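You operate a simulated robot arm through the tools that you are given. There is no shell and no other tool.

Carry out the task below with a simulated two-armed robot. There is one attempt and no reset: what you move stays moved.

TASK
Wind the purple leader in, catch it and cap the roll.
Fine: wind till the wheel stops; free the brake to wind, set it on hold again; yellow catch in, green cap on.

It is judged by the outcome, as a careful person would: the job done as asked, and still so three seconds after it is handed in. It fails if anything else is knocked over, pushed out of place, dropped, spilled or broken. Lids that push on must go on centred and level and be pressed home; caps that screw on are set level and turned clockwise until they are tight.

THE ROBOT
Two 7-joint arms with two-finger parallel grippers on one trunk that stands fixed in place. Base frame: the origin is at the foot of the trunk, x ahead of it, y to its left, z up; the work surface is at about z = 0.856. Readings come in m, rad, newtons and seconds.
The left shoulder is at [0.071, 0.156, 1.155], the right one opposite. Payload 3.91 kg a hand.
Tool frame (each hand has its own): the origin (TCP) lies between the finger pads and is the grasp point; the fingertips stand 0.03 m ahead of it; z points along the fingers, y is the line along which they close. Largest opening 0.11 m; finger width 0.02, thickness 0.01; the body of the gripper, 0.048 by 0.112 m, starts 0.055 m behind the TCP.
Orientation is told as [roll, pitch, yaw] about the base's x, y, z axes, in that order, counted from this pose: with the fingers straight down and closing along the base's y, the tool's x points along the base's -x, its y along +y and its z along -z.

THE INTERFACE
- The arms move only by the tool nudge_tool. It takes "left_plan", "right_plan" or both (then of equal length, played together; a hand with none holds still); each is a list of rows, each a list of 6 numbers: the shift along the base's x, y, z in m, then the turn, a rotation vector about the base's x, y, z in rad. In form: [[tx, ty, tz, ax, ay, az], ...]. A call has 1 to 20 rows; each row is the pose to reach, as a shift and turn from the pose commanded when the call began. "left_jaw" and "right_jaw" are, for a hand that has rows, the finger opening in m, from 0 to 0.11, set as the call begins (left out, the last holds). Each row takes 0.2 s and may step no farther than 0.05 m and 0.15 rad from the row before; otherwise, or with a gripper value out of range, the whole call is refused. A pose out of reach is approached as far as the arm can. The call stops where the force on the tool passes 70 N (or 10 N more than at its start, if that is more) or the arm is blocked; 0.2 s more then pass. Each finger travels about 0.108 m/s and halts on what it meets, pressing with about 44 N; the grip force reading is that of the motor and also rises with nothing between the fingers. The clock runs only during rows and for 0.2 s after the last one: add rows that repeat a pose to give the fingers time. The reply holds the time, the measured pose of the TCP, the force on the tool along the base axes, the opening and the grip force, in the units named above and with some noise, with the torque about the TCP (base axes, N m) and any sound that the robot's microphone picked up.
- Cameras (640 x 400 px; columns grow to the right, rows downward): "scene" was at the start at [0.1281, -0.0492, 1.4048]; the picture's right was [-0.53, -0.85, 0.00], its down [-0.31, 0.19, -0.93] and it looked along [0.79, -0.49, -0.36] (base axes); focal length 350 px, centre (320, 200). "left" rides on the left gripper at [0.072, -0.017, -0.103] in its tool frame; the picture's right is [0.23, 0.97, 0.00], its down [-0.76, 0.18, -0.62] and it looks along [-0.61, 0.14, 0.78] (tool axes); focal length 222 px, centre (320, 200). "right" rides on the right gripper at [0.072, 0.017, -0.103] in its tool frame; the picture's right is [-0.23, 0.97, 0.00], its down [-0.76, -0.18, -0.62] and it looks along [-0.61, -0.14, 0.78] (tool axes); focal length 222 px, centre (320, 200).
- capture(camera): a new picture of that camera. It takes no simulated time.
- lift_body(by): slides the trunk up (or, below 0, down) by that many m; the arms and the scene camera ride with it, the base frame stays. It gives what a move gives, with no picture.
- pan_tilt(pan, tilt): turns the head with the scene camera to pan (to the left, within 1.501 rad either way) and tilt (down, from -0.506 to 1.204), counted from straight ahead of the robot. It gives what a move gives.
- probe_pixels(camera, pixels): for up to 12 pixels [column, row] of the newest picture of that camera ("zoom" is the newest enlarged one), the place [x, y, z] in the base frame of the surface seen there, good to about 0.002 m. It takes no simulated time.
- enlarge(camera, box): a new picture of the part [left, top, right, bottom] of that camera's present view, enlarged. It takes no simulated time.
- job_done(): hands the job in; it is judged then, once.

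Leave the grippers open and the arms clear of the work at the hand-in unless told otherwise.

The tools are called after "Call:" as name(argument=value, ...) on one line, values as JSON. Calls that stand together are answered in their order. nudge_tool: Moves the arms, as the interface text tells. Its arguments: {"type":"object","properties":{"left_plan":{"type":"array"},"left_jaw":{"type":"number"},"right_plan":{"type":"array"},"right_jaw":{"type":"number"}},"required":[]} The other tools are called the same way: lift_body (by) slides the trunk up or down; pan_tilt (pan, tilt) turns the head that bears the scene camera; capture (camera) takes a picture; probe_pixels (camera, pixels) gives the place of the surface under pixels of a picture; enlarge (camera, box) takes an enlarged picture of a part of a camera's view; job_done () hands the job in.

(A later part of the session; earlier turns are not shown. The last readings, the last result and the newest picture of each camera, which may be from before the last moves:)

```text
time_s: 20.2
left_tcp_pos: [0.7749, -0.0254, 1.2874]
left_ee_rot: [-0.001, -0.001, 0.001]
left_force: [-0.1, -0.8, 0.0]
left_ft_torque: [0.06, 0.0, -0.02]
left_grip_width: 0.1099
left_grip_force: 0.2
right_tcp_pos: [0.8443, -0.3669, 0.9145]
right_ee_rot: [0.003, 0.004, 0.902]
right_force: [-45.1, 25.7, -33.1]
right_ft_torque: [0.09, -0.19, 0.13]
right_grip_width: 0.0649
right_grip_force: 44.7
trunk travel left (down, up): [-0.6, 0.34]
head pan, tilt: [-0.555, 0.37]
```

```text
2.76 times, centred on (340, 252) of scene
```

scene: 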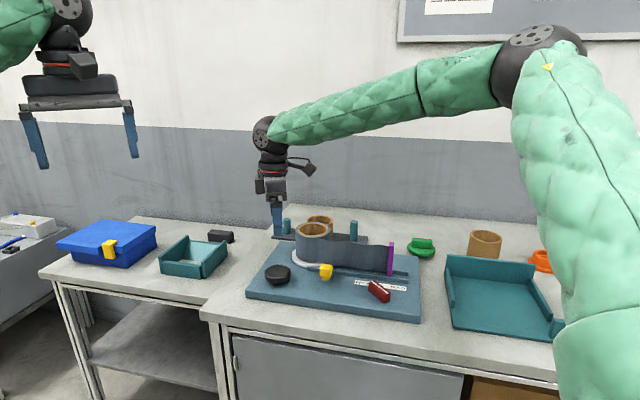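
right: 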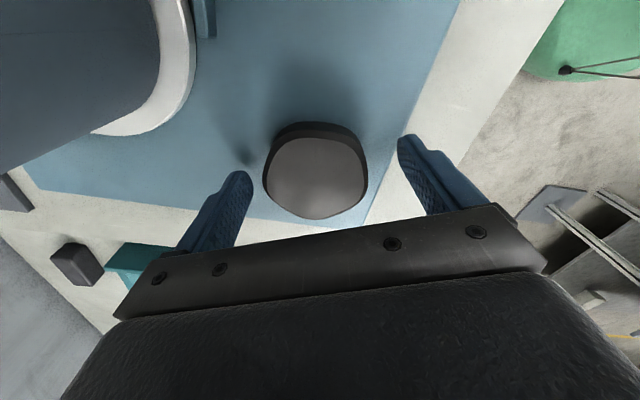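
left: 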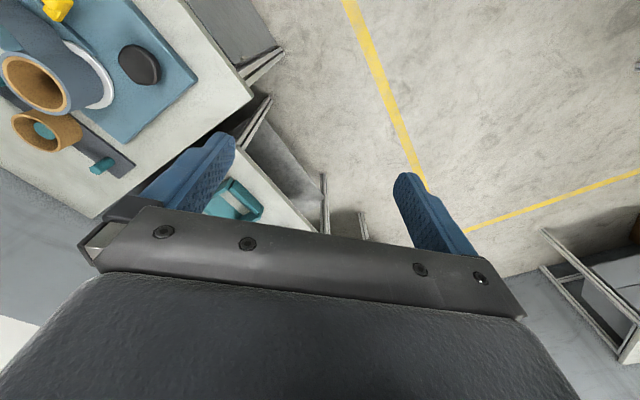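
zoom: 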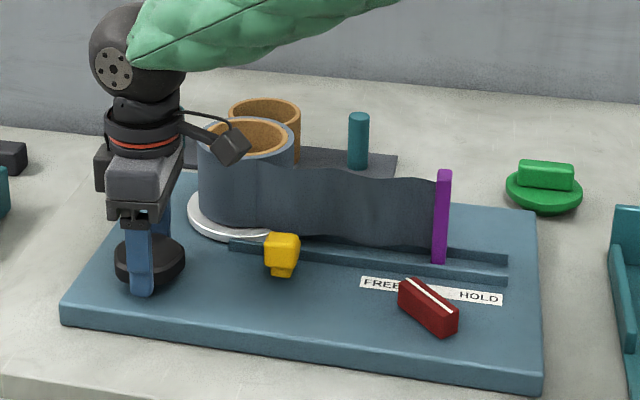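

Clockwise is right: the leader moved in by about 13 mm for 0.3 rad. The brake is free and the drive is 1:1. I'll relieve the side force (-45,+26,-33 N) and continue clockwise.

Call:
nudge_tool(right_plan=[[-0.0025, 0.0015, -0.002, 0, 0, 0], [-0.0025, 0.0015, -0.002, 0, 0, -0.1], [-0.0025, 0.0015, -0.002, 0, 0, -0.2]])

```text
time_s: 21.0
left_tcp_pos: [0.7761, -0.0275, 1.2873]
left_ee_rot: [-0.001, 0.0, 0.0]
left_force: [0.0, 0.6, 0.4]
left_ft_torque: [0.02, 0.05, -0.04]
left_grip_width: 0.11
left_grip_force: 0.1
right_tcp_pos: [0.8431, -0.365, 0.9147]
right_ee_rot: [0.0, 0.001, 0.699]
right_force: [-24.7, 12.2, -21.1]
right_ft_torque: [-0.04, 0.35, 0.05]
right_grip_width: 0.065
right_grip_force: 45.0
trunk travel left (down, up): [-0.6, 0.34]
head pan, tilt: [-0.555, 0.37]
```

Call:
nudge_tool(right_plan=[[-0.0018, 0.001, -0.0015, 0, 0, -0.05], [-0.002, 0.001, -0.0015, 0, 0, -0.15], [-0.002, 0.001, -0.0015, 0, 0, -0.25], [-0.002, 0.001, -0.0015, 0, 0, -0.35]])

```text
time_s: 22.0
left_tcp_pos: [0.7755, -0.026, 1.2877]
left_ee_rot: [0.001, -0.001, 0.0]
left_force: [-0.2, 0.1, 0.3]
left_ft_torque: [-0.04, 0.0, -0.02]
left_grip_width: 0.1101
left_grip_force: 0.1
right_tcp_pos: [0.8425, -0.3659, 0.9151]
right_ee_rot: [0.0, -0.005, 0.35]
right_force: [1.5, 3.4, 3.2]
right_ft_torque: [-0.61, -0.16, 0.01]
right_grip_width: 0.0651
right_grip_force: 45.0
trunk travel left (down, up): [-0.6, 0.34]
head pan, tilt: [-0.555, 0.37]
```

Forces are balanced at yaw 0.35. I'll continue clockwise in modest strokes.

Call:
nudge_tool(right_plan=[[0, 0, 0, 0, 0, -0.1], [0, 0, 0, 0, 0, -0.2], [0, 0, 0, 0, 0, -0.3], [0, 0, 0, 0, 0, -0.4]])

Call:
enlarge(camera="scene", box=[240, 180, 440, 325])

```text
time_s: 23.0
left_tcp_pos: [0.7772, -0.0249, 1.2883]
left_ee_rot: [-0.001, 0.0, 0.001]
left_force: [0.2, 0.1, -0.2]
left_ft_torque: [0.02, 0.01, 0.01]
left_grip_width: 0.11
left_grip_force: 0.1
right_tcp_pos: [0.8412, -0.3641, 0.9159]
right_ee_rot: [0.0, -0.002, -0.052]
right_force: [12.8, 5.9, 16.2]
right_ft_torque: [0.02, -0.77, 0.02]
right_grip_width: 0.0648
right_grip_force: 44.7
trunk travel left (down, up): [-0.6, 0.34]
head pan, tilt: [-0.555, 0.37]
```

```text
2.76 times, centred on (340, 252) of scene
```

zoom: 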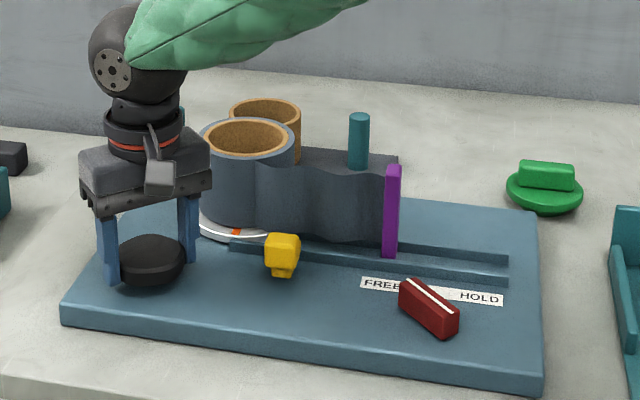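

The leader keeps coming in smoothly, and the orange mark on the white disc has appeared. Continuing clockwise.

Call:
nudge_tool(right_plan=[[0.0008, 0.0005, 0.001, 0, 0, -0.1], [0.0008, 0.0005, 0.001, 0, 0, -0.2], [0.0008, 0.0005, 0.001, 0, 0, -0.3], [0.0008, 0.0005, 0.001, 0, 0, -0.4]])

```text
time_s: 24.0
left_tcp_pos: [0.7762, -0.0263, 1.2875]
left_ee_rot: [-0.001, -0.001, 0.001]
left_force: [0.3, -0.2, 0.1]
left_ft_torque: [0.02, -0.03, 0.03]
left_grip_width: 0.11
left_grip_force: 0.1
right_tcp_pos: [0.8424, -0.3623, 0.9139]
right_ee_rot: [0.001, 0.0, -0.452]
right_force: [16.4, 7.1, 18.0]
right_ft_torque: [-0.02, 0.36, 0.05]
right_grip_width: 0.0649
right_grip_force: 45.6
trunk travel left (down, up): [-0.6, 0.34]
head pan, tilt: [-0.555, 0.37]
```

Call:
nudge_tool(right_plan=[[0.001, 0.0005, 0.001, 0, 0, -0.1], [0.001, 0.0005, 0.001, 0, 0, -0.2], [0.001, 0.0005, 0.001, 0, 0, -0.3], [0.001, 0.0005, 0.001, 0, 0, -0.4]])

Call:
enlarge(camera="scene", box=[240, 180, 440, 325])

```text
time_s: 25.0
left_tcp_pos: [0.7769, -0.026, 1.2874]
left_ee_rot: [0.0, 0.003, 0.0]
left_force: [0.0, -0.1, 0.9]
left_ft_torque: [0.0, -0.03, 0.01]
left_grip_width: 0.1097
left_grip_force: 0.1
right_tcp_pos: [0.8439, -0.3631, 0.9145]
right_ee_rot: [-0.001, 0.0, -0.851]
right_force: [14.3, 12.1, 6.4]
right_ft_torque: [0.83, -0.73, 0.05]
right_grip_width: 0.0648
right_grip_force: 45.0
trunk travel left (down, up): [-0.6, 0.34]
head pan, tilt: [-0.555, 0.37]
```

```text
2.76 times, centred on (340, 252) of scene
```

zoom: 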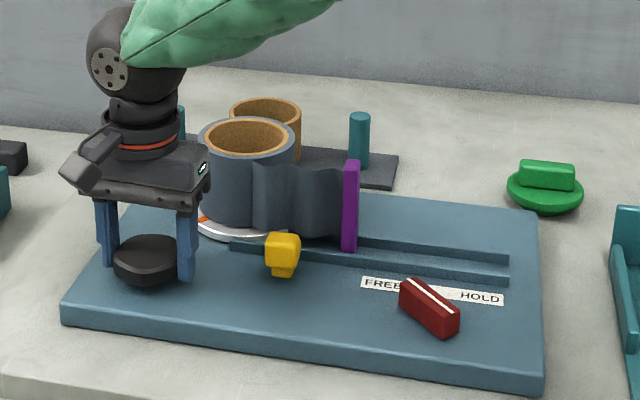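

The leader is about two-thirds in. I'll continue clockwise, watching the z torque for the stop.

Call:
nudge_tool(right_plan=[[0.001, 0.0008, 0.0005, 0, 0, -0.1], [0.001, 0.0008, 0.0005, 0, 0, -0.2], [0.001, 0.0008, 0.0005, 0, 0, -0.3], [0.001, 0.0008, 0.0005, 0, 0, -0.4]])

```text
time_s: 26.0
left_tcp_pos: [0.776, -0.0245, 1.2866]
left_ee_rot: [0.002, 0.001, -0.001]
left_force: [0.2, 0.2, 0.3]
left_ft_torque: [-0.04, -0.02, 0.02]
left_grip_width: 0.1101
left_grip_force: 0.1
right_tcp_pos: [0.8451, -0.3622, 0.9153]
right_ee_rot: [-0.002, 0.001, -1.253]
right_force: [1.9, 16.7, -5.5]
right_ft_torque: [0.88, -0.25, 0.03]
right_grip_width: 0.0652
right_grip_force: 44.9
trunk travel left (down, up): [-0.6, 0.34]
head pan, tilt: [-0.555, 0.37]
```

Call:
nudge_tool(right_plan=[[0.0, 0.001, -0.0003, 0, 0, -0.1], [0.0, 0.001, -0.0003, 0, 0, -0.2], [0.0, 0.001, -0.0003, 0, 0, -0.3], [0.0, 0.001, -0.0003, 0, 0, -0.4]])

Call:
enlarge(camera="scene", box=[240, 180, 440, 325])

```text
time_s: 27.0
left_tcp_pos: [0.7771, -0.0259, 1.2874]
left_ee_rot: [-0.001, 0.001, -0.001]
left_force: [-1.7, 0.1, 0.0]
left_ft_torque: [0.01, 0.0, 0.02]
left_grip_width: 0.1102
left_grip_force: 0.1
right_tcp_pos: [0.8446, -0.3617, 0.9162]
right_ee_rot: [0.0, -0.003, -1.65]
right_force: [5.6, 13.2, -4.3]
right_ft_torque: [0.57, 0.14, 0.02]
right_grip_width: 0.0648
right_grip_force: 44.6
trunk travel left (down, up): [-0.6, 0.34]
head pan, tilt: [-0.555, 0.37]
```

```text
2.76 times, centred on (340, 252) of scene
```

zoom: 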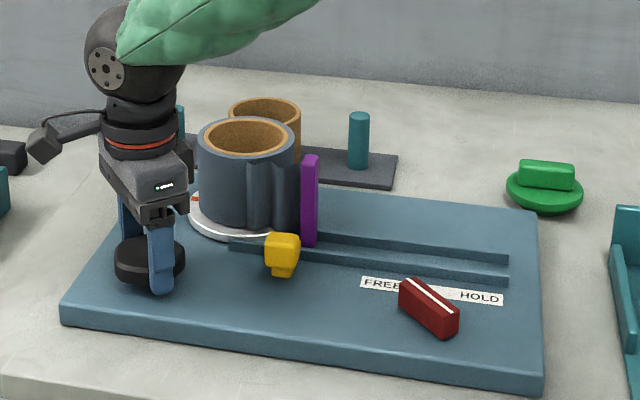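

Nearly there: the leader is at (310,200) in the zoom, approaching the catch. I'll keep turning if the wrist allows.

Call:
nudge_tool(right_plan=[[0.0003, 0.001, -0.0003, 0, 0, -0.1], [0.0003, 0.001, -0.0003, 0, 0, -0.2], [0.0003, 0.001, -0.0003, 0, 0, -0.3], [0.0003, 0.001, -0.0003, 0, 0, -0.4]])

Call:
enlarge(camera="scene", box=[240, 180, 440, 325])

```text
time_s: 28.0
left_tcp_pos: [0.7775, -0.0275, 1.2864]
left_ee_rot: [0.001, 0.001, -0.001]
left_force: [-0.2, -0.4, 0.2]
left_ft_torque: [0.0, -0.02, 0.01]
left_grip_width: 0.11
left_grip_force: 0.1
right_tcp_pos: [0.8458, -0.3618, 0.9155]
right_ee_rot: [0.001, -0.002, -2.053]
right_force: [18.6, -2.5, 4.7]
right_ft_torque: [-0.47, 0.38, 0.04]
right_grip_width: 0.065
right_grip_force: 45.1
trunk travel left (down, up): [-0.6, 0.34]
head pan, tilt: [-0.555, 0.37]
```

```text
2.76 times, centred on (340, 252) of scene
```

zoom: 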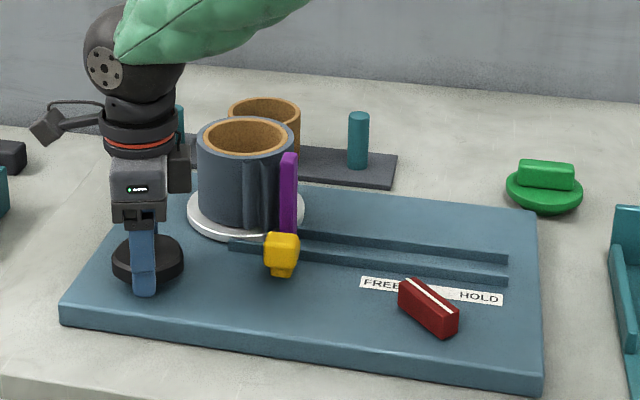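

Call:
nudge_tool(right_plan=[[0.001, 0, 0.0003, 0, 0, -0.1], [0.001, 0, 0.0003, 0, 0, -0.2], [0.001, 0, 0.0003, 0, 0, -0.3]])

Call:
enlarge(camera="scene", box=[240, 180, 440, 325])

```text
time_s: 28.8
left_tcp_pos: [0.7778, -0.0282, 1.2878]
left_ee_rot: [0.0, 0.001, 0.001]
left_force: [1.4, 0.3, 0.3]
left_ft_torque: [-0.02, -0.02, 0.02]
left_grip_width: 0.1101
left_grip_force: 0.0
right_tcp_pos: [0.8464, -0.3629, 0.9144]
right_ee_rot: [0.0, -0.002, -2.354]
right_force: [17.9, -12.0, 6.1]
right_ft_torque: [-0.31, -0.51, 1.28]
right_grip_width: 0.0651
right_grip_force: 44.9
trunk travel left (down, up): [-0.6, 0.34]
head pan, tilt: [-0.555, 0.37]
```

```text
2.76 times, centred on (340, 252) of scene
```

zoom: 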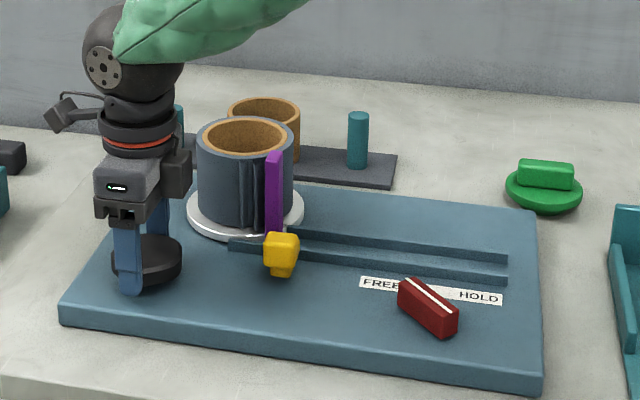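

The z torque jumped to 1.28 N·m: the wheel seems to be at its stop with the leader wound in. I'll add a little more to confirm.

Call:
nudge_tool(right_plan=[[0.001, -0.0007, 0.0003, 0, 0, -0.03], [0.001, -0.0007, 0.0003, 0, 0, -0.06]])

Call:
enlarge(camera="scene", box=[290, 220, 350, 270])

```text
time_s: 29.4
left_tcp_pos: [0.7783, -0.0268, 1.2869]
left_ee_rot: [0.0, 0.002, 0.0]
left_force: [-0.4, 0.2, -1.2]
left_ft_torque: [0.0, 0.02, -0.01]
left_grip_width: 0.11
left_grip_force: 0.0
right_tcp_pos: [0.8477, -0.3617, 0.9152]
right_ee_rot: [-0.002, 0.001, -2.41]
right_force: [18.3, -6.9, 4.0]
right_ft_torque: [-0.09, -0.37, 1.24]
right_grip_width: 0.0651
right_grip_force: 44.9
trunk travel left (down, up): [-0.6, 0.34]
head pan, tilt: [-0.555, 0.37]
```

```text
8.00 times, centred on (320, 245) of scene
```

zoom: 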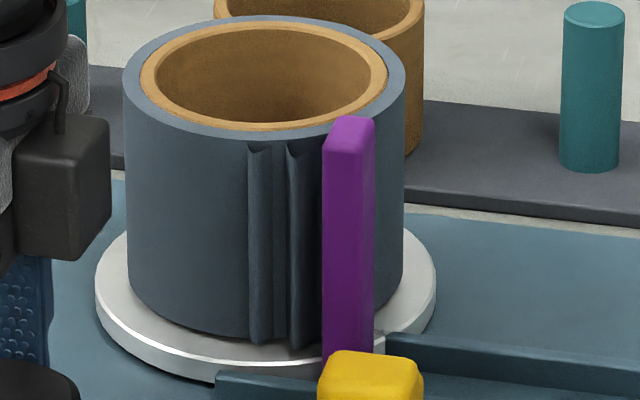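

The torque is holding at ~1.25 N·m, but it may be finger slip or the real stop. I'll turn a little more and compare the leader's position (currently columns 322-375 in this zoom).

Call:
nudge_tool(right_plan=[[0.001, -0.0007, 0.0003, 0, 0, -0.05], [0.001, -0.0007, 0.0003, 0, 0, -0.1]])

Call:
enlarge(camera="scene", box=[290, 220, 350, 270])

Call:
capture(camera="right")

```text
time_s: 30.0
left_tcp_pos: [0.7763, -0.0264, 1.2867]
left_ee_rot: [-0.001, 0.004, 0.001]
left_force: [0.3, -0.4, 0.0]
left_ft_torque: [-0.02, -0.01, 0.02]
left_grip_width: 0.1101
left_grip_force: 0.1
right_tcp_pos: [0.8464, -0.3632, 0.9155]
right_ee_rot: [-0.001, -0.002, -2.512]
right_force: [1.1, -1.8, -4.3]
right_ft_torque: [0.03, -0.08, 0.79]
right_grip_width: 0.0644
right_grip_force: 45.0
trunk travel left (down, up): [-0.6, 0.34]
head pan, tilt: [-0.555, 0.37]
```

```text
8.00 times, centred on (320, 245) of scene
```

zoom: 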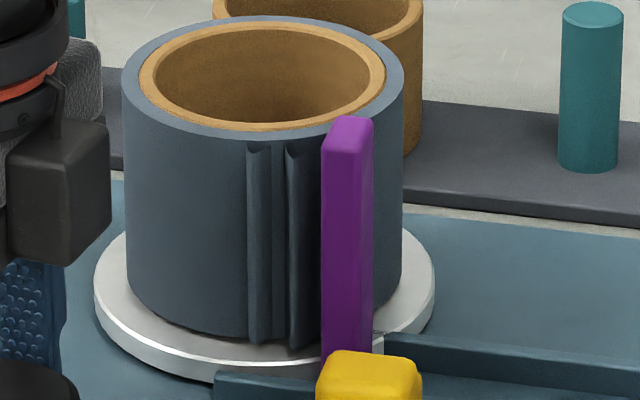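

```text
taken
```

right: 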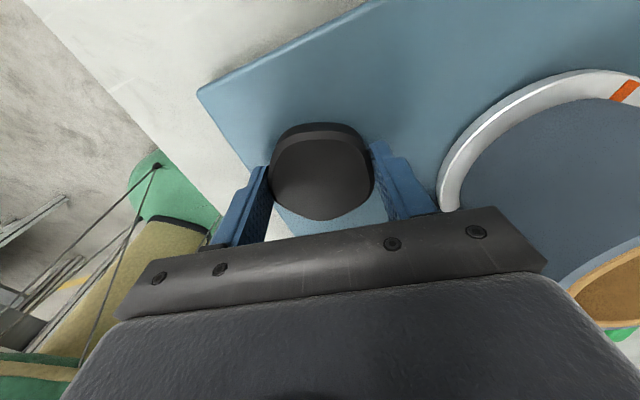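

The leader didn't move, so the wheel is on its stop and my fingers just slipped around it. I'll open the jaws slowly without turning, and then see if the roll stays put.

Call:
nudge_tool(right_plan=[[0, 0, 0, 0, 0, 0], [0, 0, 0, 0, 0, 0], [0, 0, 0, 0, 0, 0]], right_jaw=0.1)

Call:
enlarge(camera="scene", box=[290, 220, 350, 270])

Call:
capture(camera="right")

```text
time_s: 30.8
left_tcp_pos: [0.7766, -0.0253, 1.2882]
left_ee_rot: [0.001, -0.001, 0.0]
left_force: [-0.8, 0.4, 0.3]
left_ft_torque: [-0.02, 0.01, -0.01]
left_grip_width: 0.11
left_grip_force: 0.1
right_tcp_pos: [0.8481, -0.3632, 0.9177]
right_ee_rot: [0.001, 0.0, -2.511]
right_force: [-1.0, 0.9, -0.1]
right_ft_torque: [-0.01, 0.0, 0.0]
right_grip_width: 0.1003
right_grip_force: 0.0
trunk travel left (down, up): [-0.6, 0.34]
head pan, tilt: [-0.555, 0.37]
```

```text
8.00 times, centred on (320, 245) of scene
```

zoom: 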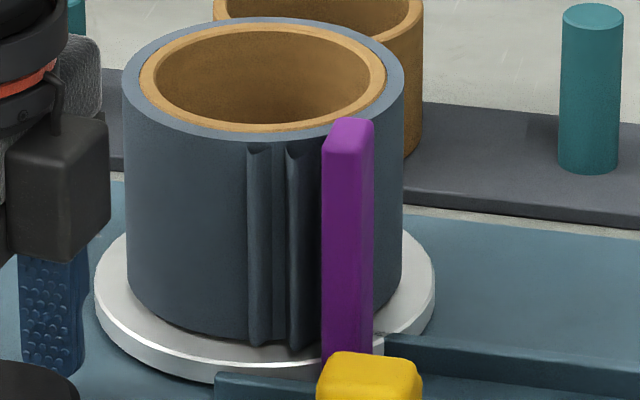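

```text
taken
```

right: 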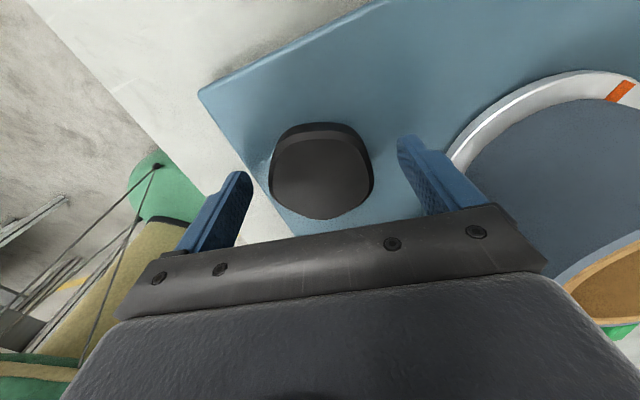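

The leader stays in after release. Now I'll rise straight up, then carry the hand back over the brake lever, turning to yaw ≈ 0 to match the lever at FREE.

Call:
nudge_tool(right_plan=[[0, 0, 0.04, 0, 0, 0], [0, 0, 0.085, 0, 0, 0], [0, 0, 0.13, 0, 0, 0], [-0.01, -0.01, 0.15, 0, 0, 0.15], [-0.022, -0.02, 0.15, 0, 0, 0.3], [-0.034, -0.032, 0.15, 0, 0, 0.45], [-0.046, -0.043, 0.15, 0, 0, 0.6], [-0.058, -0.054, 0.15, 0, 0, 0.75], [-0.07, -0.066, 0.15, 0, 0, 0.9], [-0.082, -0.077, 0.15, 0, 0, 1.05], [-0.094, -0.088, 0.15, 0, 0, 1.2], [-0.106, -0.1, 0.15, 0, 0, 1.35], [-0.118, -0.111, 0.15, 0, 0, 1.5], [-0.13, -0.122, 0.15, 0, 0, 1.65], [-0.142, -0.134, 0.15, 0, 0, 1.8], [-0.154, -0.145, 0.15, 0, 0, 1.95], [-0.166, -0.156, 0.15, 0, 0, 2.1], [-0.176, -0.166, 0.14, 0, 0, 2.25], [-0.186, -0.175, 0.13, 0, 0, 2.4], [-0.192, -0.181, 0.12, 0, 0, 2.54]], right_jaw=0.1)

Call:
capture(camera="right")

Call:
enlarge(camera="scene", box=[240, 180, 440, 325])

```text
time_s: 35.0
left_tcp_pos: [0.7766, -0.0275, 1.2868]
left_ee_rot: [-0.001, 0.001, -0.001]
left_force: [0.4, -0.7, 0.5]
left_ft_torque: [0.04, 0.01, -0.03]
left_grip_width: 0.11
left_grip_force: 0.0
right_tcp_pos: [0.6557, -0.544, 1.0354]
right_ee_rot: [-0.001, 0.001, 0.034]
right_force: [0.8, 0.0, 0.3]
right_ft_torque: [-0.04, 0.01, -0.03]
right_grip_width: 0.1
right_grip_force: 0.0
trunk travel left (down, up): [-0.6, 0.34]
head pan, tilt: [-0.555, 0.37]
```

```text
taken
```

right: 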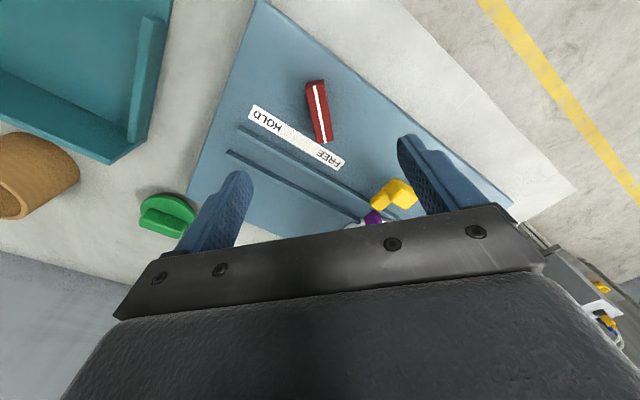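

```text
2.76 times, centred on (340, 252) of scene
```

zoom: 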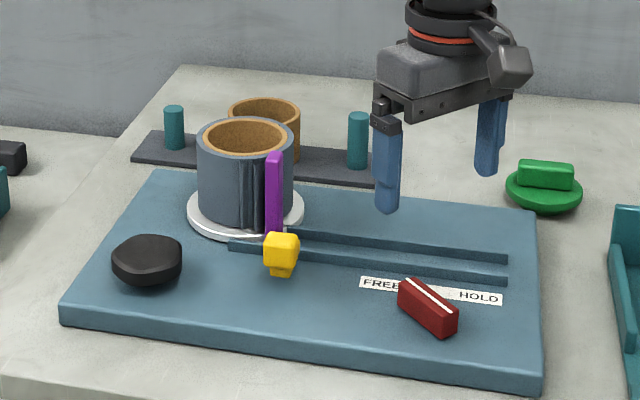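

The leader remains wound in. I'll check the lever's place from here.

Call:
probe_pixels(camera="right", pixels=[[317, 86], [324, 138], [320, 112], [313, 112], [327, 112], [310, 90], [319, 142], [324, 87], [331, 136]])

Call:
enlarge(camera="right", box=[280, 60, 440, 230])

Call:
probe_pixels(camera="zoom", pixels=[[375, 355], [350, 370], [450, 300], [480, 305], [400, 330], [420, 320]])

```text
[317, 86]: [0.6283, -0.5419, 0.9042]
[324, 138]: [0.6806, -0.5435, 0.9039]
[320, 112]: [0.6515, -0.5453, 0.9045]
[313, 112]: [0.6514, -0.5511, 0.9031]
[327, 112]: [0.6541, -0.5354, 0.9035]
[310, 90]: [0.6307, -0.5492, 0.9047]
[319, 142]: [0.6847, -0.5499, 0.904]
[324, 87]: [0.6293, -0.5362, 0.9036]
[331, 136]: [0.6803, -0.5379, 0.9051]
```

```text
2.35 times, centred on (360, 145) of right
```

zoom: 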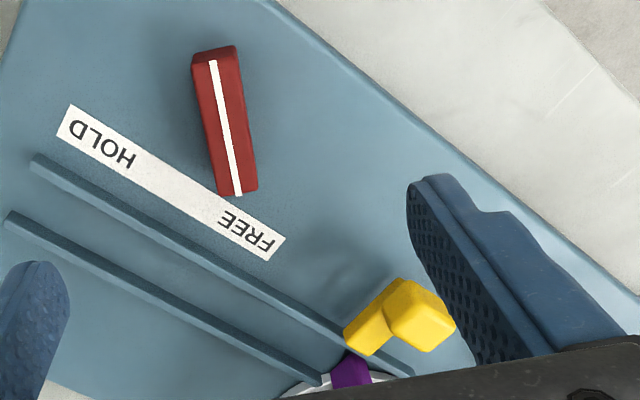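

```text
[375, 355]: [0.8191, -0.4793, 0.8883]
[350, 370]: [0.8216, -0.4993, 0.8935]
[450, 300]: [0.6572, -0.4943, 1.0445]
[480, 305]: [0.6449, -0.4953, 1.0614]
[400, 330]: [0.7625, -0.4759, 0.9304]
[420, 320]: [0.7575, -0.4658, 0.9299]
```

The lever now runs along x (≈ -2°), centred at (0.656,-0.5435). I'll lower the hand over it with the jaws at 0.06.

Call:
nudge_tool(right_plan=[[0.0003, 0.0005, -0.03, 0, 0, -0.04], [0.0003, 0.0005, -0.07, 0, 0, -0.04], [0.0003, 0.0005, -0.1, 0, 0, -0.04], [0.0003, 0.0005, -0.1195, 0, 0, -0.04], [0.0003, 0.0005, -0.1195, 0, 0, -0.04]], right_jaw=0.06)

Call:
enlarge(camera="right", box=[220, 60, 460, 260])

```text
time_s: 36.2
left_tcp_pos: [0.7767, -0.0278, 1.2877]
left_ee_rot: [-0.001, 0.0, 0.0]
left_force: [-0.1, 0.0, -0.7]
left_ft_torque: [-0.03, -0.04, 0.03]
left_grip_width: 0.11
left_grip_force: 0.0
right_tcp_pos: [0.656, -0.542, 0.9158]
right_ee_rot: [0.001, 0.001, -0.01]
right_force: [0.1, -0.5, 0.1]
right_ft_torque: [-0.01, -0.03, -0.02]
right_grip_width: 0.0599
right_grip_force: 0.0
trunk travel left (down, up): [-0.6, 0.34]
head pan, tilt: [-0.555, 0.37]
```

```text
2.00 times, centred on (340, 160) of right
```

zoom: 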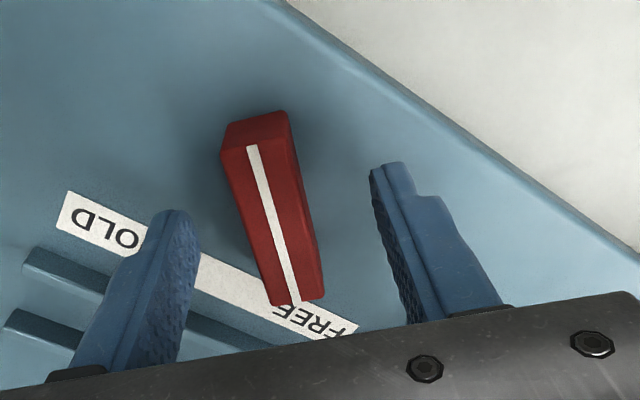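

Now I'll close on the lever.

Call:
nudge_tool(right_plan=[[0, -0.001, 0, 0, 0, 0], [0, -0.001, 0, 0, 0, 0], [0, -0.001, 0, 0, 0, 0]], right_jaw=0.005)

```text
time_s: 37.0
left_tcp_pos: [0.7767, -0.0274, 1.2879]
left_ee_rot: [0.001, 0.0, -0.001]
left_force: [1.0, 0.8, -0.5]
left_ft_torque: [0.01, -0.01, 0.01]
left_grip_width: 0.1099
left_grip_force: 0.2
right_tcp_pos: [0.6562, -0.5437, 0.9173]
right_ee_rot: [0.001, 0.0, -0.012]
right_force: [2.8, -2.3, -2.2]
right_ft_torque: [-0.09, -0.44, -0.05]
right_grip_width: 0.0289
right_grip_force: 44.6
trunk travel left (down, up): [-0.6, 0.34]
head pan, tilt: [-0.555, 0.37]
```

The grip is well centred, with almost no side force. I'll turn clockwise towards HOLD in steps.

Call:
nudge_tool(right_plan=[[0, 0, 0, 0, 0, -0.1], [0, 0, 0, 0, 0, -0.2], [0, 0, 0, 0, 0, -0.3], [0, 0, 0, 0, 0, -0.4]])

```text
time_s: 38.0
left_tcp_pos: [0.7767, -0.026, 1.2865]
left_ee_rot: [0.001, 0.003, 0.0]
left_force: [-0.4, -0.2, 0.6]
left_ft_torque: [-0.01, -0.01, 0.01]
left_grip_width: 0.1101
left_grip_force: 0.1
right_tcp_pos: [0.6564, -0.5435, 0.9168]
right_ee_rot: [0.002, 0.001, -0.412]
right_force: [6.7, 3.4, -3.1]
right_ft_torque: [-0.39, -0.77, 0.01]
right_grip_width: 0.0289
right_grip_force: 45.4
trunk travel left (down, up): [-0.6, 0.34]
head pan, tilt: [-0.555, 0.37]
```

Call:
nudge_tool(right_plan=[[0.0003, 0, 0, 0, 0, -0.1], [0.0003, 0, 0, 0, 0, -0.2], [0.0003, 0, 0, 0, 0, -0.3], [0.0003, 0, 0, 0, 0, -0.4], [0.0003, 0, 0, 0, 0, -0.5], [0.0003, 0, 0, 0, 0, -0.6]])

```text
time_s: 39.4
left_tcp_pos: [0.7758, -0.0258, 1.2878]
left_ee_rot: [-0.001, 0.002, 0.0]
left_force: [0.9, 0.0, 0.8]
left_ft_torque: [0.0, 0.0, -0.03]
left_grip_width: 0.1098
left_grip_force: 0.1
right_tcp_pos: [0.6574, -0.5437, 0.9166]
right_ee_rot: [0.0, 0.0, -1.013]
right_force: [10.6, 2.2, 6.9]
right_ft_torque: [0.67, 0.3, 0.0]
right_grip_width: 0.0288
right_grip_force: 45.6
trunk travel left (down, up): [-0.6, 0.34]
head pan, tilt: [-0.555, 0.37]
```

The lever follows freely and is now at about -58°. I'll continue to its HOLD stop.

Call:
nudge_tool(right_plan=[[0.0005, 0, 0.0003, 0, 0, -0.1], [0.0005, 0, 0.0003, 0, 0, -0.2], [0.0005, 0, 0.0003, 0, 0, -0.3], [0.0005, 0, 0.0003, 0, 0, -0.4], [0.0005, 0, 0.0003, 0, 0, -0.5], [0.0005, 0, 0.0003, 0, 0, -0.56]])

Call:
enlarge(camera="scene", box=[240, 180, 440, 325])

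```text
time_s: 40.8
left_tcp_pos: [0.7764, -0.0257, 1.2869]
left_ee_rot: [-0.001, 0.001, 0.001]
left_force: [-0.7, 0.4, -0.1]
left_ft_torque: [0.0, 0.03, 0.0]
left_grip_width: 0.1099
left_grip_force: 0.0
right_tcp_pos: [0.6582, -0.543, 0.9174]
right_ee_rot: [-0.001, 0.0, -1.571]
right_force: [11.8, 12.9, 4.2]
right_ft_torque: [1.4, -0.27, 0.03]
right_grip_width: 0.0289
right_grip_force: 45.3
trunk travel left (down, up): [-0.6, 0.34]
head pan, tilt: [-0.555, 0.37]
```

```text
2.76 times, centred on (340, 252) of scene
```

zoom: 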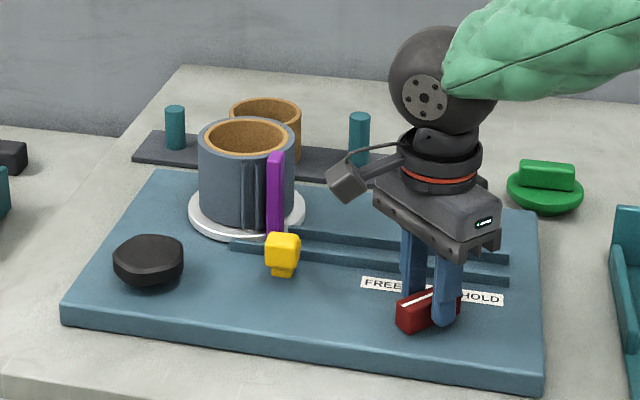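

The lever is back at about -90°. I'll turn a touch further to feel the HOLD stop.

Call:
nudge_tool(right_plan=[[0.0005, 0.0006, 0.0, 0, 0, -0.05], [0.0005, 0.0006, 0.0, 0, 0, -0.1]])

```text
time_s: 41.4
left_tcp_pos: [0.7769, -0.027, 1.2878]
left_ee_rot: [0.0, 0.002, 0.0]
left_force: [-0.3, -0.3, -0.4]
left_ft_torque: [0.01, 0.01, -0.02]
left_grip_width: 0.1102
left_grip_force: 0.1
right_tcp_pos: [0.6576, -0.5437, 0.917]
right_ee_rot: [0.0, -0.001, -1.674]
right_force: [10.8, 3.2, 6.7]
right_ft_torque: [-0.37, -0.4, 1.02]
right_grip_width: 0.0293
right_grip_force: 45.1
trunk travel left (down, up): [-0.6, 0.34]
head pan, tilt: [-0.555, 0.37]
```

Torque is 1.02 N·m against the turn, so the lever is on its HOLD stop. I'll open and rise.

Call:
nudge_tool(right_plan=[[0, 0, 0, 0, 0, 0.02], [0, 0, 0, 0, 0, 0.02], [0, 0, 0.03, 0, 0, 0.02], [0, 0, 0.07, 0, 0, 0.02], [0, 0, 0.11, 0, 0, 0.02]], right_jaw=0.06)

Call:
capture(camera="right")

Call:
enlarge(camera="scene", box=[240, 200, 440, 325])

Call:
probe_pixels(camera="zoom", pixels=[[275, 220], [262, 215], [290, 225], [275, 250], [275, 210], [275, 130], [268, 180], [450, 280], [412, 290], [470, 268]])

```text
time_s: 42.6
left_tcp_pos: [0.7759, -0.0271, 1.288]
left_ee_rot: [-0.001, 0.0, -0.002]
left_force: [-0.4, 0.5, -0.6]
left_ft_torque: [-0.04, -0.01, 0.01]
left_grip_width: 0.1099
left_grip_force: 0.0
right_tcp_pos: [0.6563, -0.5418, 1.0266]
right_ee_rot: [-0.001, -0.001, -1.651]
right_force: [-0.6, 0.6, 1.1]
right_ft_torque: [-0.03, -0.01, 0.01]
right_grip_width: 0.06
right_grip_force: 0.0
trunk travel left (down, up): [-0.6, 0.34]
head pan, tilt: [-0.555, 0.37]
```

```text
taken
```

right: 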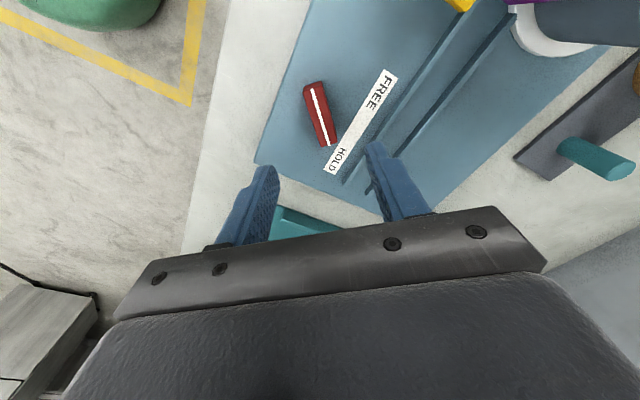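

```text
3.20 times, centred on (340, 262) of scene
```

zoom: 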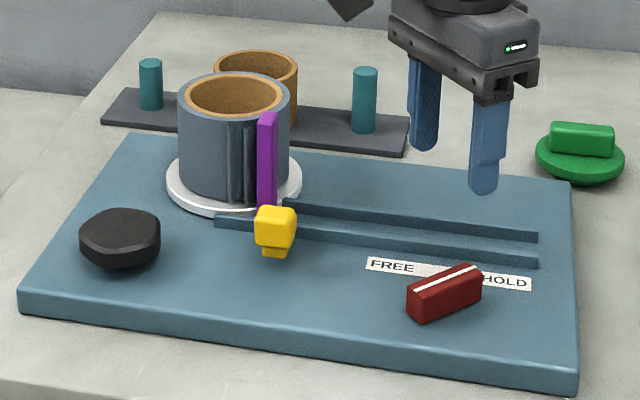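

```text
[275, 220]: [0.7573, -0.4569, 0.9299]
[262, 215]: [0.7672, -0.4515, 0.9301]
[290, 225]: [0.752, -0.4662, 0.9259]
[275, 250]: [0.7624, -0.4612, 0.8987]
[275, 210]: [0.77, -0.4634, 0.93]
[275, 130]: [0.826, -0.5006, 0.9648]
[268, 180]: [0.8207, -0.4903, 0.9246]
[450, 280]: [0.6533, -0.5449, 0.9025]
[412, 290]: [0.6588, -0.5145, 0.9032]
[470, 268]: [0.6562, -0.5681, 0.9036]
```

The brake is back at HOLD exactly as it started. Now the catch: its head spans about 26 mm across, near face about (0.755,-0.457), z 0.90–0.93, and it must slide along (+0.7,-0.7). I'll close the fingers, turn to yaw -45° and go to a place behind the head, still above it.

Call:
nudge_tool(right_plan=[[0.013, 0.018, 0.01, 0, 0, 0.144], [0.026, 0.036, 0.01, 0, 0, 0.289], [0.039, 0.053, 0.01, 0, 0, 0.433], [0.052, 0.071, 0.01, 0, 0, 0.577], [0.065, 0.089, 0.01, 0, 0, 0.722], [0.079, 0.107, 0.0, 0, 0, 0.866]], right_jaw=0.0)

Call:
capture(camera="right")

Call:
enlarge(camera="scene", box=[240, 200, 440, 325])

```text
time_s: 44.0
left_tcp_pos: [0.7773, -0.0268, 1.2864]
left_ee_rot: [-0.002, 0.003, -0.001]
left_force: [0.5, 0.6, -0.2]
left_ft_torque: [-0.01, 0.03, 0.01]
left_grip_width: 0.1099
left_grip_force: 0.2
right_tcp_pos: [0.7355, -0.4349, 1.0267]
right_ee_rot: [-0.002, -0.001, -0.784]
right_force: [-0.1, -1.2, 0.1]
right_ft_torque: [-0.01, 0.0, -0.03]
right_grip_width: 0.0
right_grip_force: 37.4
trunk travel left (down, up): [-0.6, 0.34]
head pan, tilt: [-0.555, 0.37]
```

```text
taken
```

right: 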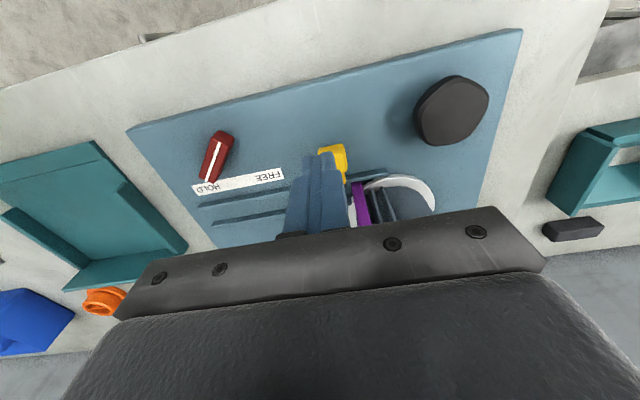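

```text
3.20 times, centred on (340, 262) of scene
```

zoom: 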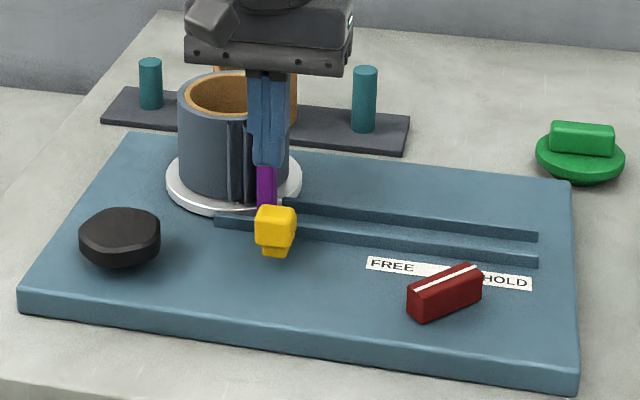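

I'll zoom the right camera on the catch to check the alignment along the board's long axis.

Call:
enlarge(camera="right", box=[280, 120, 420, 220])

Call:
probe_pixels(camera="zoom", pixels=[[185, 125], [300, 110], [240, 110], [200, 140], [290, 150], [300, 135], [300, 200], [360, 320], [395, 300], [250, 130], [310, 270], [290, 260]])

```text
4.00 times, centred on (350, 170) of right
```

zoom: 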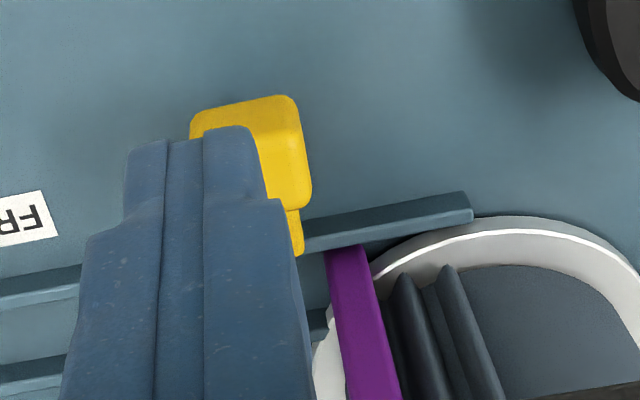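

```text
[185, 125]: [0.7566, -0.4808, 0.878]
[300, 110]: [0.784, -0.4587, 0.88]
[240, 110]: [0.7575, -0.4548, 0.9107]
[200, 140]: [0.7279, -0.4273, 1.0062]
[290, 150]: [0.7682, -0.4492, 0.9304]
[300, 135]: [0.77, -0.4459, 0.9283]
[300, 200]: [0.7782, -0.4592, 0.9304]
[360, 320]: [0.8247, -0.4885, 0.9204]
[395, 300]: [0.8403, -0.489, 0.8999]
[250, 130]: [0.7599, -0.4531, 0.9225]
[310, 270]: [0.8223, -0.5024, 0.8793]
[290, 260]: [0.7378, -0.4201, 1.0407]
```

The fingers are lined up with the head. I'll lower behind it so the tips are at z≈0.897, then look.

Call:
nudge_tool(right_plan=[[0, 0, -0.04, 0, 0, 0], [0, 0, -0.08, 0, 0, 0], [0, 0, -0.1, 0, 0, 0], [0, 0, -0.1, 0, 0, 0]], right_jaw=0.0)

Call:
enlarge(camera="right", box=[260, 120, 420, 240])

Call:
enlarge(camera="scene", box=[280, 210, 360, 290])

```text
time_s: 45.0
left_tcp_pos: [0.7768, -0.026, 1.2875]
left_ee_rot: [0.002, 0.001, -0.001]
left_force: [-0.6, 0.5, 0.5]
left_ft_torque: [0.0, 0.01, -0.04]
left_grip_width: 0.1098
left_grip_force: 0.0
right_tcp_pos: [0.7361, -0.4366, 0.9246]
right_ee_rot: [0.001, 0.001, -0.782]
right_force: [-0.2, 0.4, 0.5]
right_ft_torque: [0.01, -0.01, -0.03]
right_grip_width: 0.0002
right_grip_force: 37.1
trunk travel left (down, up): [-0.6, 0.34]
head pan, tilt: [-0.555, 0.37]
```

```text
3.33 times, centred on (340, 180) of right
```

zoom: 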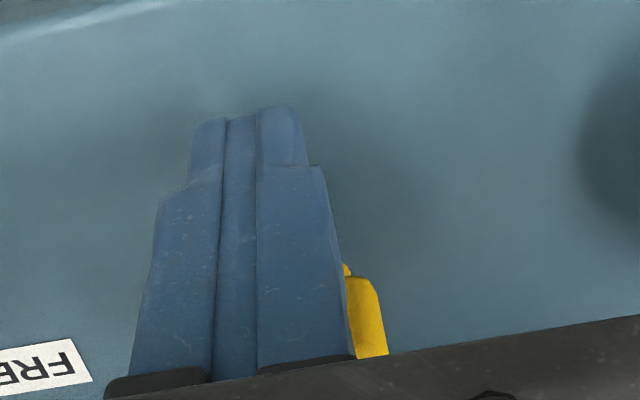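

```text
5.00 times, centred on (320, 250) of scene
```

zoom: 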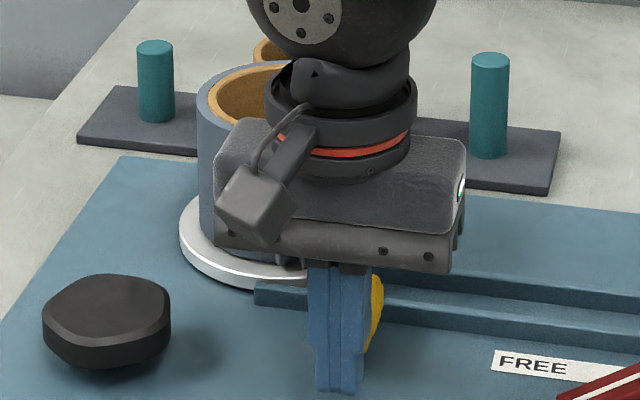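

The fingertips stand behind the catch head. I'll push along (+0.7,-0.7) in small steps and watch the force.

Call:
nudge_tool(right_plan=[[0.0035, -0.0035, 0, 0, 0, 0], [0.007, -0.007, 0, 0, 0, 0], [0.0105, -0.0105, 0, 0, 0, 0], [0.0141, -0.0141, 0, 0, 0, 0], [0.0177, -0.0177, 0, 0, 0, 0]], right_jaw=0.0)

Call:
enlarge(camera="scene", box=[280, 210, 360, 290])

```text
time_s: 46.2
left_tcp_pos: [0.7768, -0.0267, 1.2873]
left_ee_rot: [0.0, -0.001, 0.002]
left_force: [0.6, 0.3, -0.9]
left_ft_torque: [0.01, 0.02, -0.01]
left_grip_width: 0.11
left_grip_force: 0.0
right_tcp_pos: [0.7537, -0.4546, 0.9259]
right_ee_rot: [0.0, -0.002, -0.785]
right_force: [0.3, 0.2, -1.1]
right_ft_torque: [0.01, 0.0, -0.01]
right_grip_width: 0.0
right_grip_force: 37.5
trunk travel left (down, up): [-0.6, 0.34]
head pan, tilt: [-0.555, 0.37]
```

```text
5.00 times, centred on (320, 250) of scene
```

zoom: 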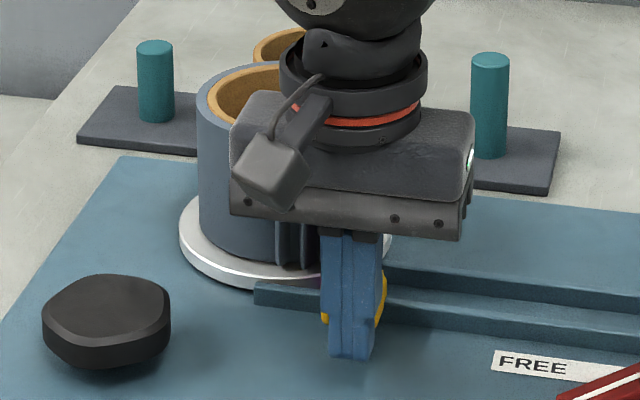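

No contact force yet; the yellow head is now right against the fingers. Pushing on.

Call:
nudge_tool(right_plan=[[0.0035, -0.0035, 0, 0, 0, 0], [0.007, -0.007, 0, 0, 0, 0], [0.0105, -0.0105, 0, 0, 0, 0]], right_jaw=0.0)

Call:
enlarge(camera="scene", box=[280, 210, 360, 290])

Call:
enlarge(camera="right", box=[260, 120, 420, 240])

```text
time_s: 47.0
left_tcp_pos: [0.7764, -0.0255, 1.2869]
left_ee_rot: [0.0, 0.001, 0.0]
left_force: [0.3, 0.3, 0.4]
left_ft_torque: [0.03, -0.02, -0.01]
left_grip_width: 0.1101
left_grip_force: 0.0
right_tcp_pos: [0.7635, -0.4651, 0.9271]
right_ee_rot: [0.0, 0.001, -0.784]
right_force: [-0.4, 0.3, 0.3]
right_ft_torque: [-0.02, 0.0, -0.01]
right_grip_width: 0.0
right_grip_force: 37.9
trunk travel left (down, up): [-0.6, 0.34]
head pan, tilt: [-0.555, 0.37]
```

```text
5.00 times, centred on (320, 250) of scene
```

zoom: 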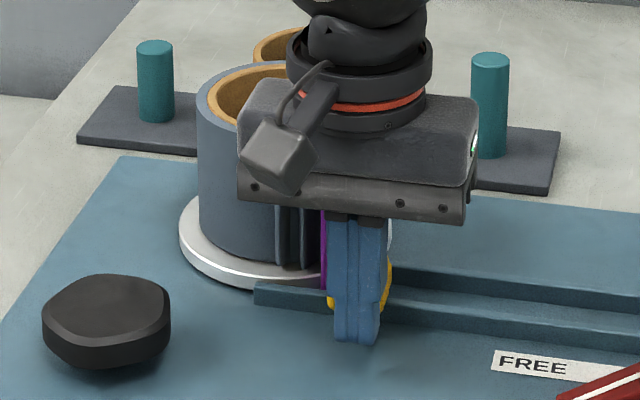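

```text
3.33 times, centred on (340, 180) of right
```

zoom: 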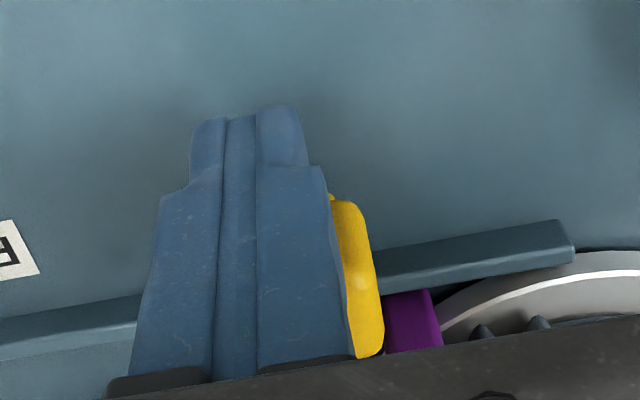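

The head moves with the fingers almost without friction. I'll continue until the force rises.

Call:
nudge_tool(right_plan=[[0.0025, -0.0025, 0, 0, 0, 0], [0.005, -0.005, 0, 0, 0, 0], [0.0075, -0.0075, 0, 0, 0, 0], [0.01, -0.01, 0, 0, 0, 0]], right_jaw=0.0)

Call:
enlarge(camera="right", box=[260, 120, 420, 240])

```text
time_s: 48.0
left_tcp_pos: [0.777, -0.0266, 1.2864]
left_ee_rot: [-0.001, 0.001, 0.0]
left_force: [-0.1, 0.8, -0.7]
left_ft_torque: [0.01, 0.02, -0.03]
left_grip_width: 0.11
left_grip_force: 0.0
right_tcp_pos: [0.7751, -0.4752, 0.9275]
right_ee_rot: [0.0, -0.002, -0.786]
right_force: [-0.8, -0.3, 0.2]
right_ft_torque: [0.01, -0.01, 0.0]
right_grip_width: 0.0001
right_grip_force: 37.9
trunk travel left (down, up): [-0.6, 0.34]
head pan, tilt: [-0.555, 0.37]
```

```text
3.33 times, centred on (340, 180) of right
```

zoom: 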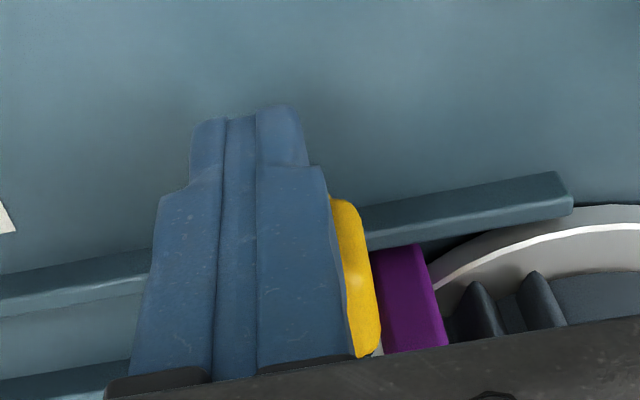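

Still no resistance. I'll raise 3 mm for more clearance above the leader's top and keep pushing in small steps.

Call:
nudge_tool(right_plan=[[0.0, 0.0, 0.003, 0, 0, 0], [0.0025, -0.0025, 0.003, 0, 0, 0], [0.005, -0.005, 0.003, 0, 0, 0], [0.0075, -0.0075, 0.003, 0, 0, 0]], right_jaw=0.0)

Call:
enlarge(camera="right", box=[260, 120, 420, 240])

Call:
enlarge(camera="scene", box=[280, 210, 360, 290])

```text
time_s: 49.0
left_tcp_pos: [0.7726, -0.0238, 1.2883]
left_ee_rot: [-0.003, -0.002, -0.002]
left_force: [-0.3, -0.8, -0.6]
left_ft_torque: [0.01, 0.0, 0.01]
left_grip_width: 0.11
left_grip_force: 0.1
right_tcp_pos: [0.7786, -0.4796, 0.9294]
right_ee_rot: [-0.004, 0.004, -0.784]
right_force: [-36.6, 28.0, -9.9]
right_ft_torque: [0.1, 0.1, -0.35]
right_grip_width: 0.0
right_grip_force: 37.8
trunk travel left (down, up): [-0.6, 0.34]
head pan, tilt: [-0.555, 0.37]
```

```text
3.33 times, centred on (340, 180) of right
```

zoom: 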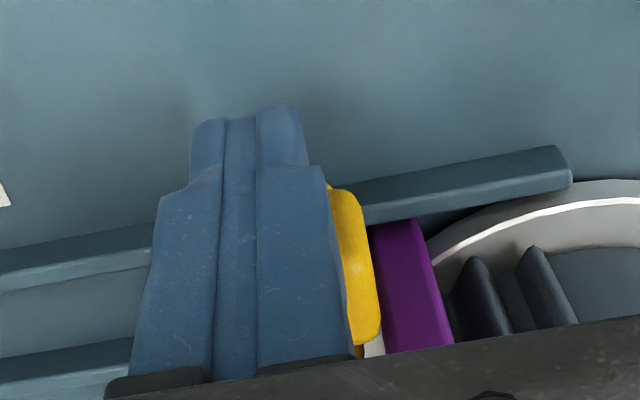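

```text
5.00 times, centred on (320, 250) of scene
```

zoom: 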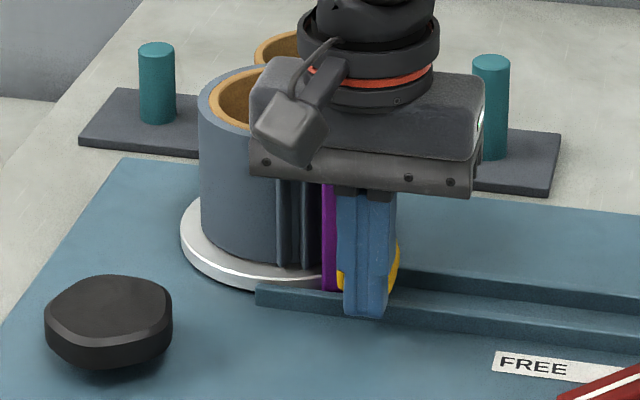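

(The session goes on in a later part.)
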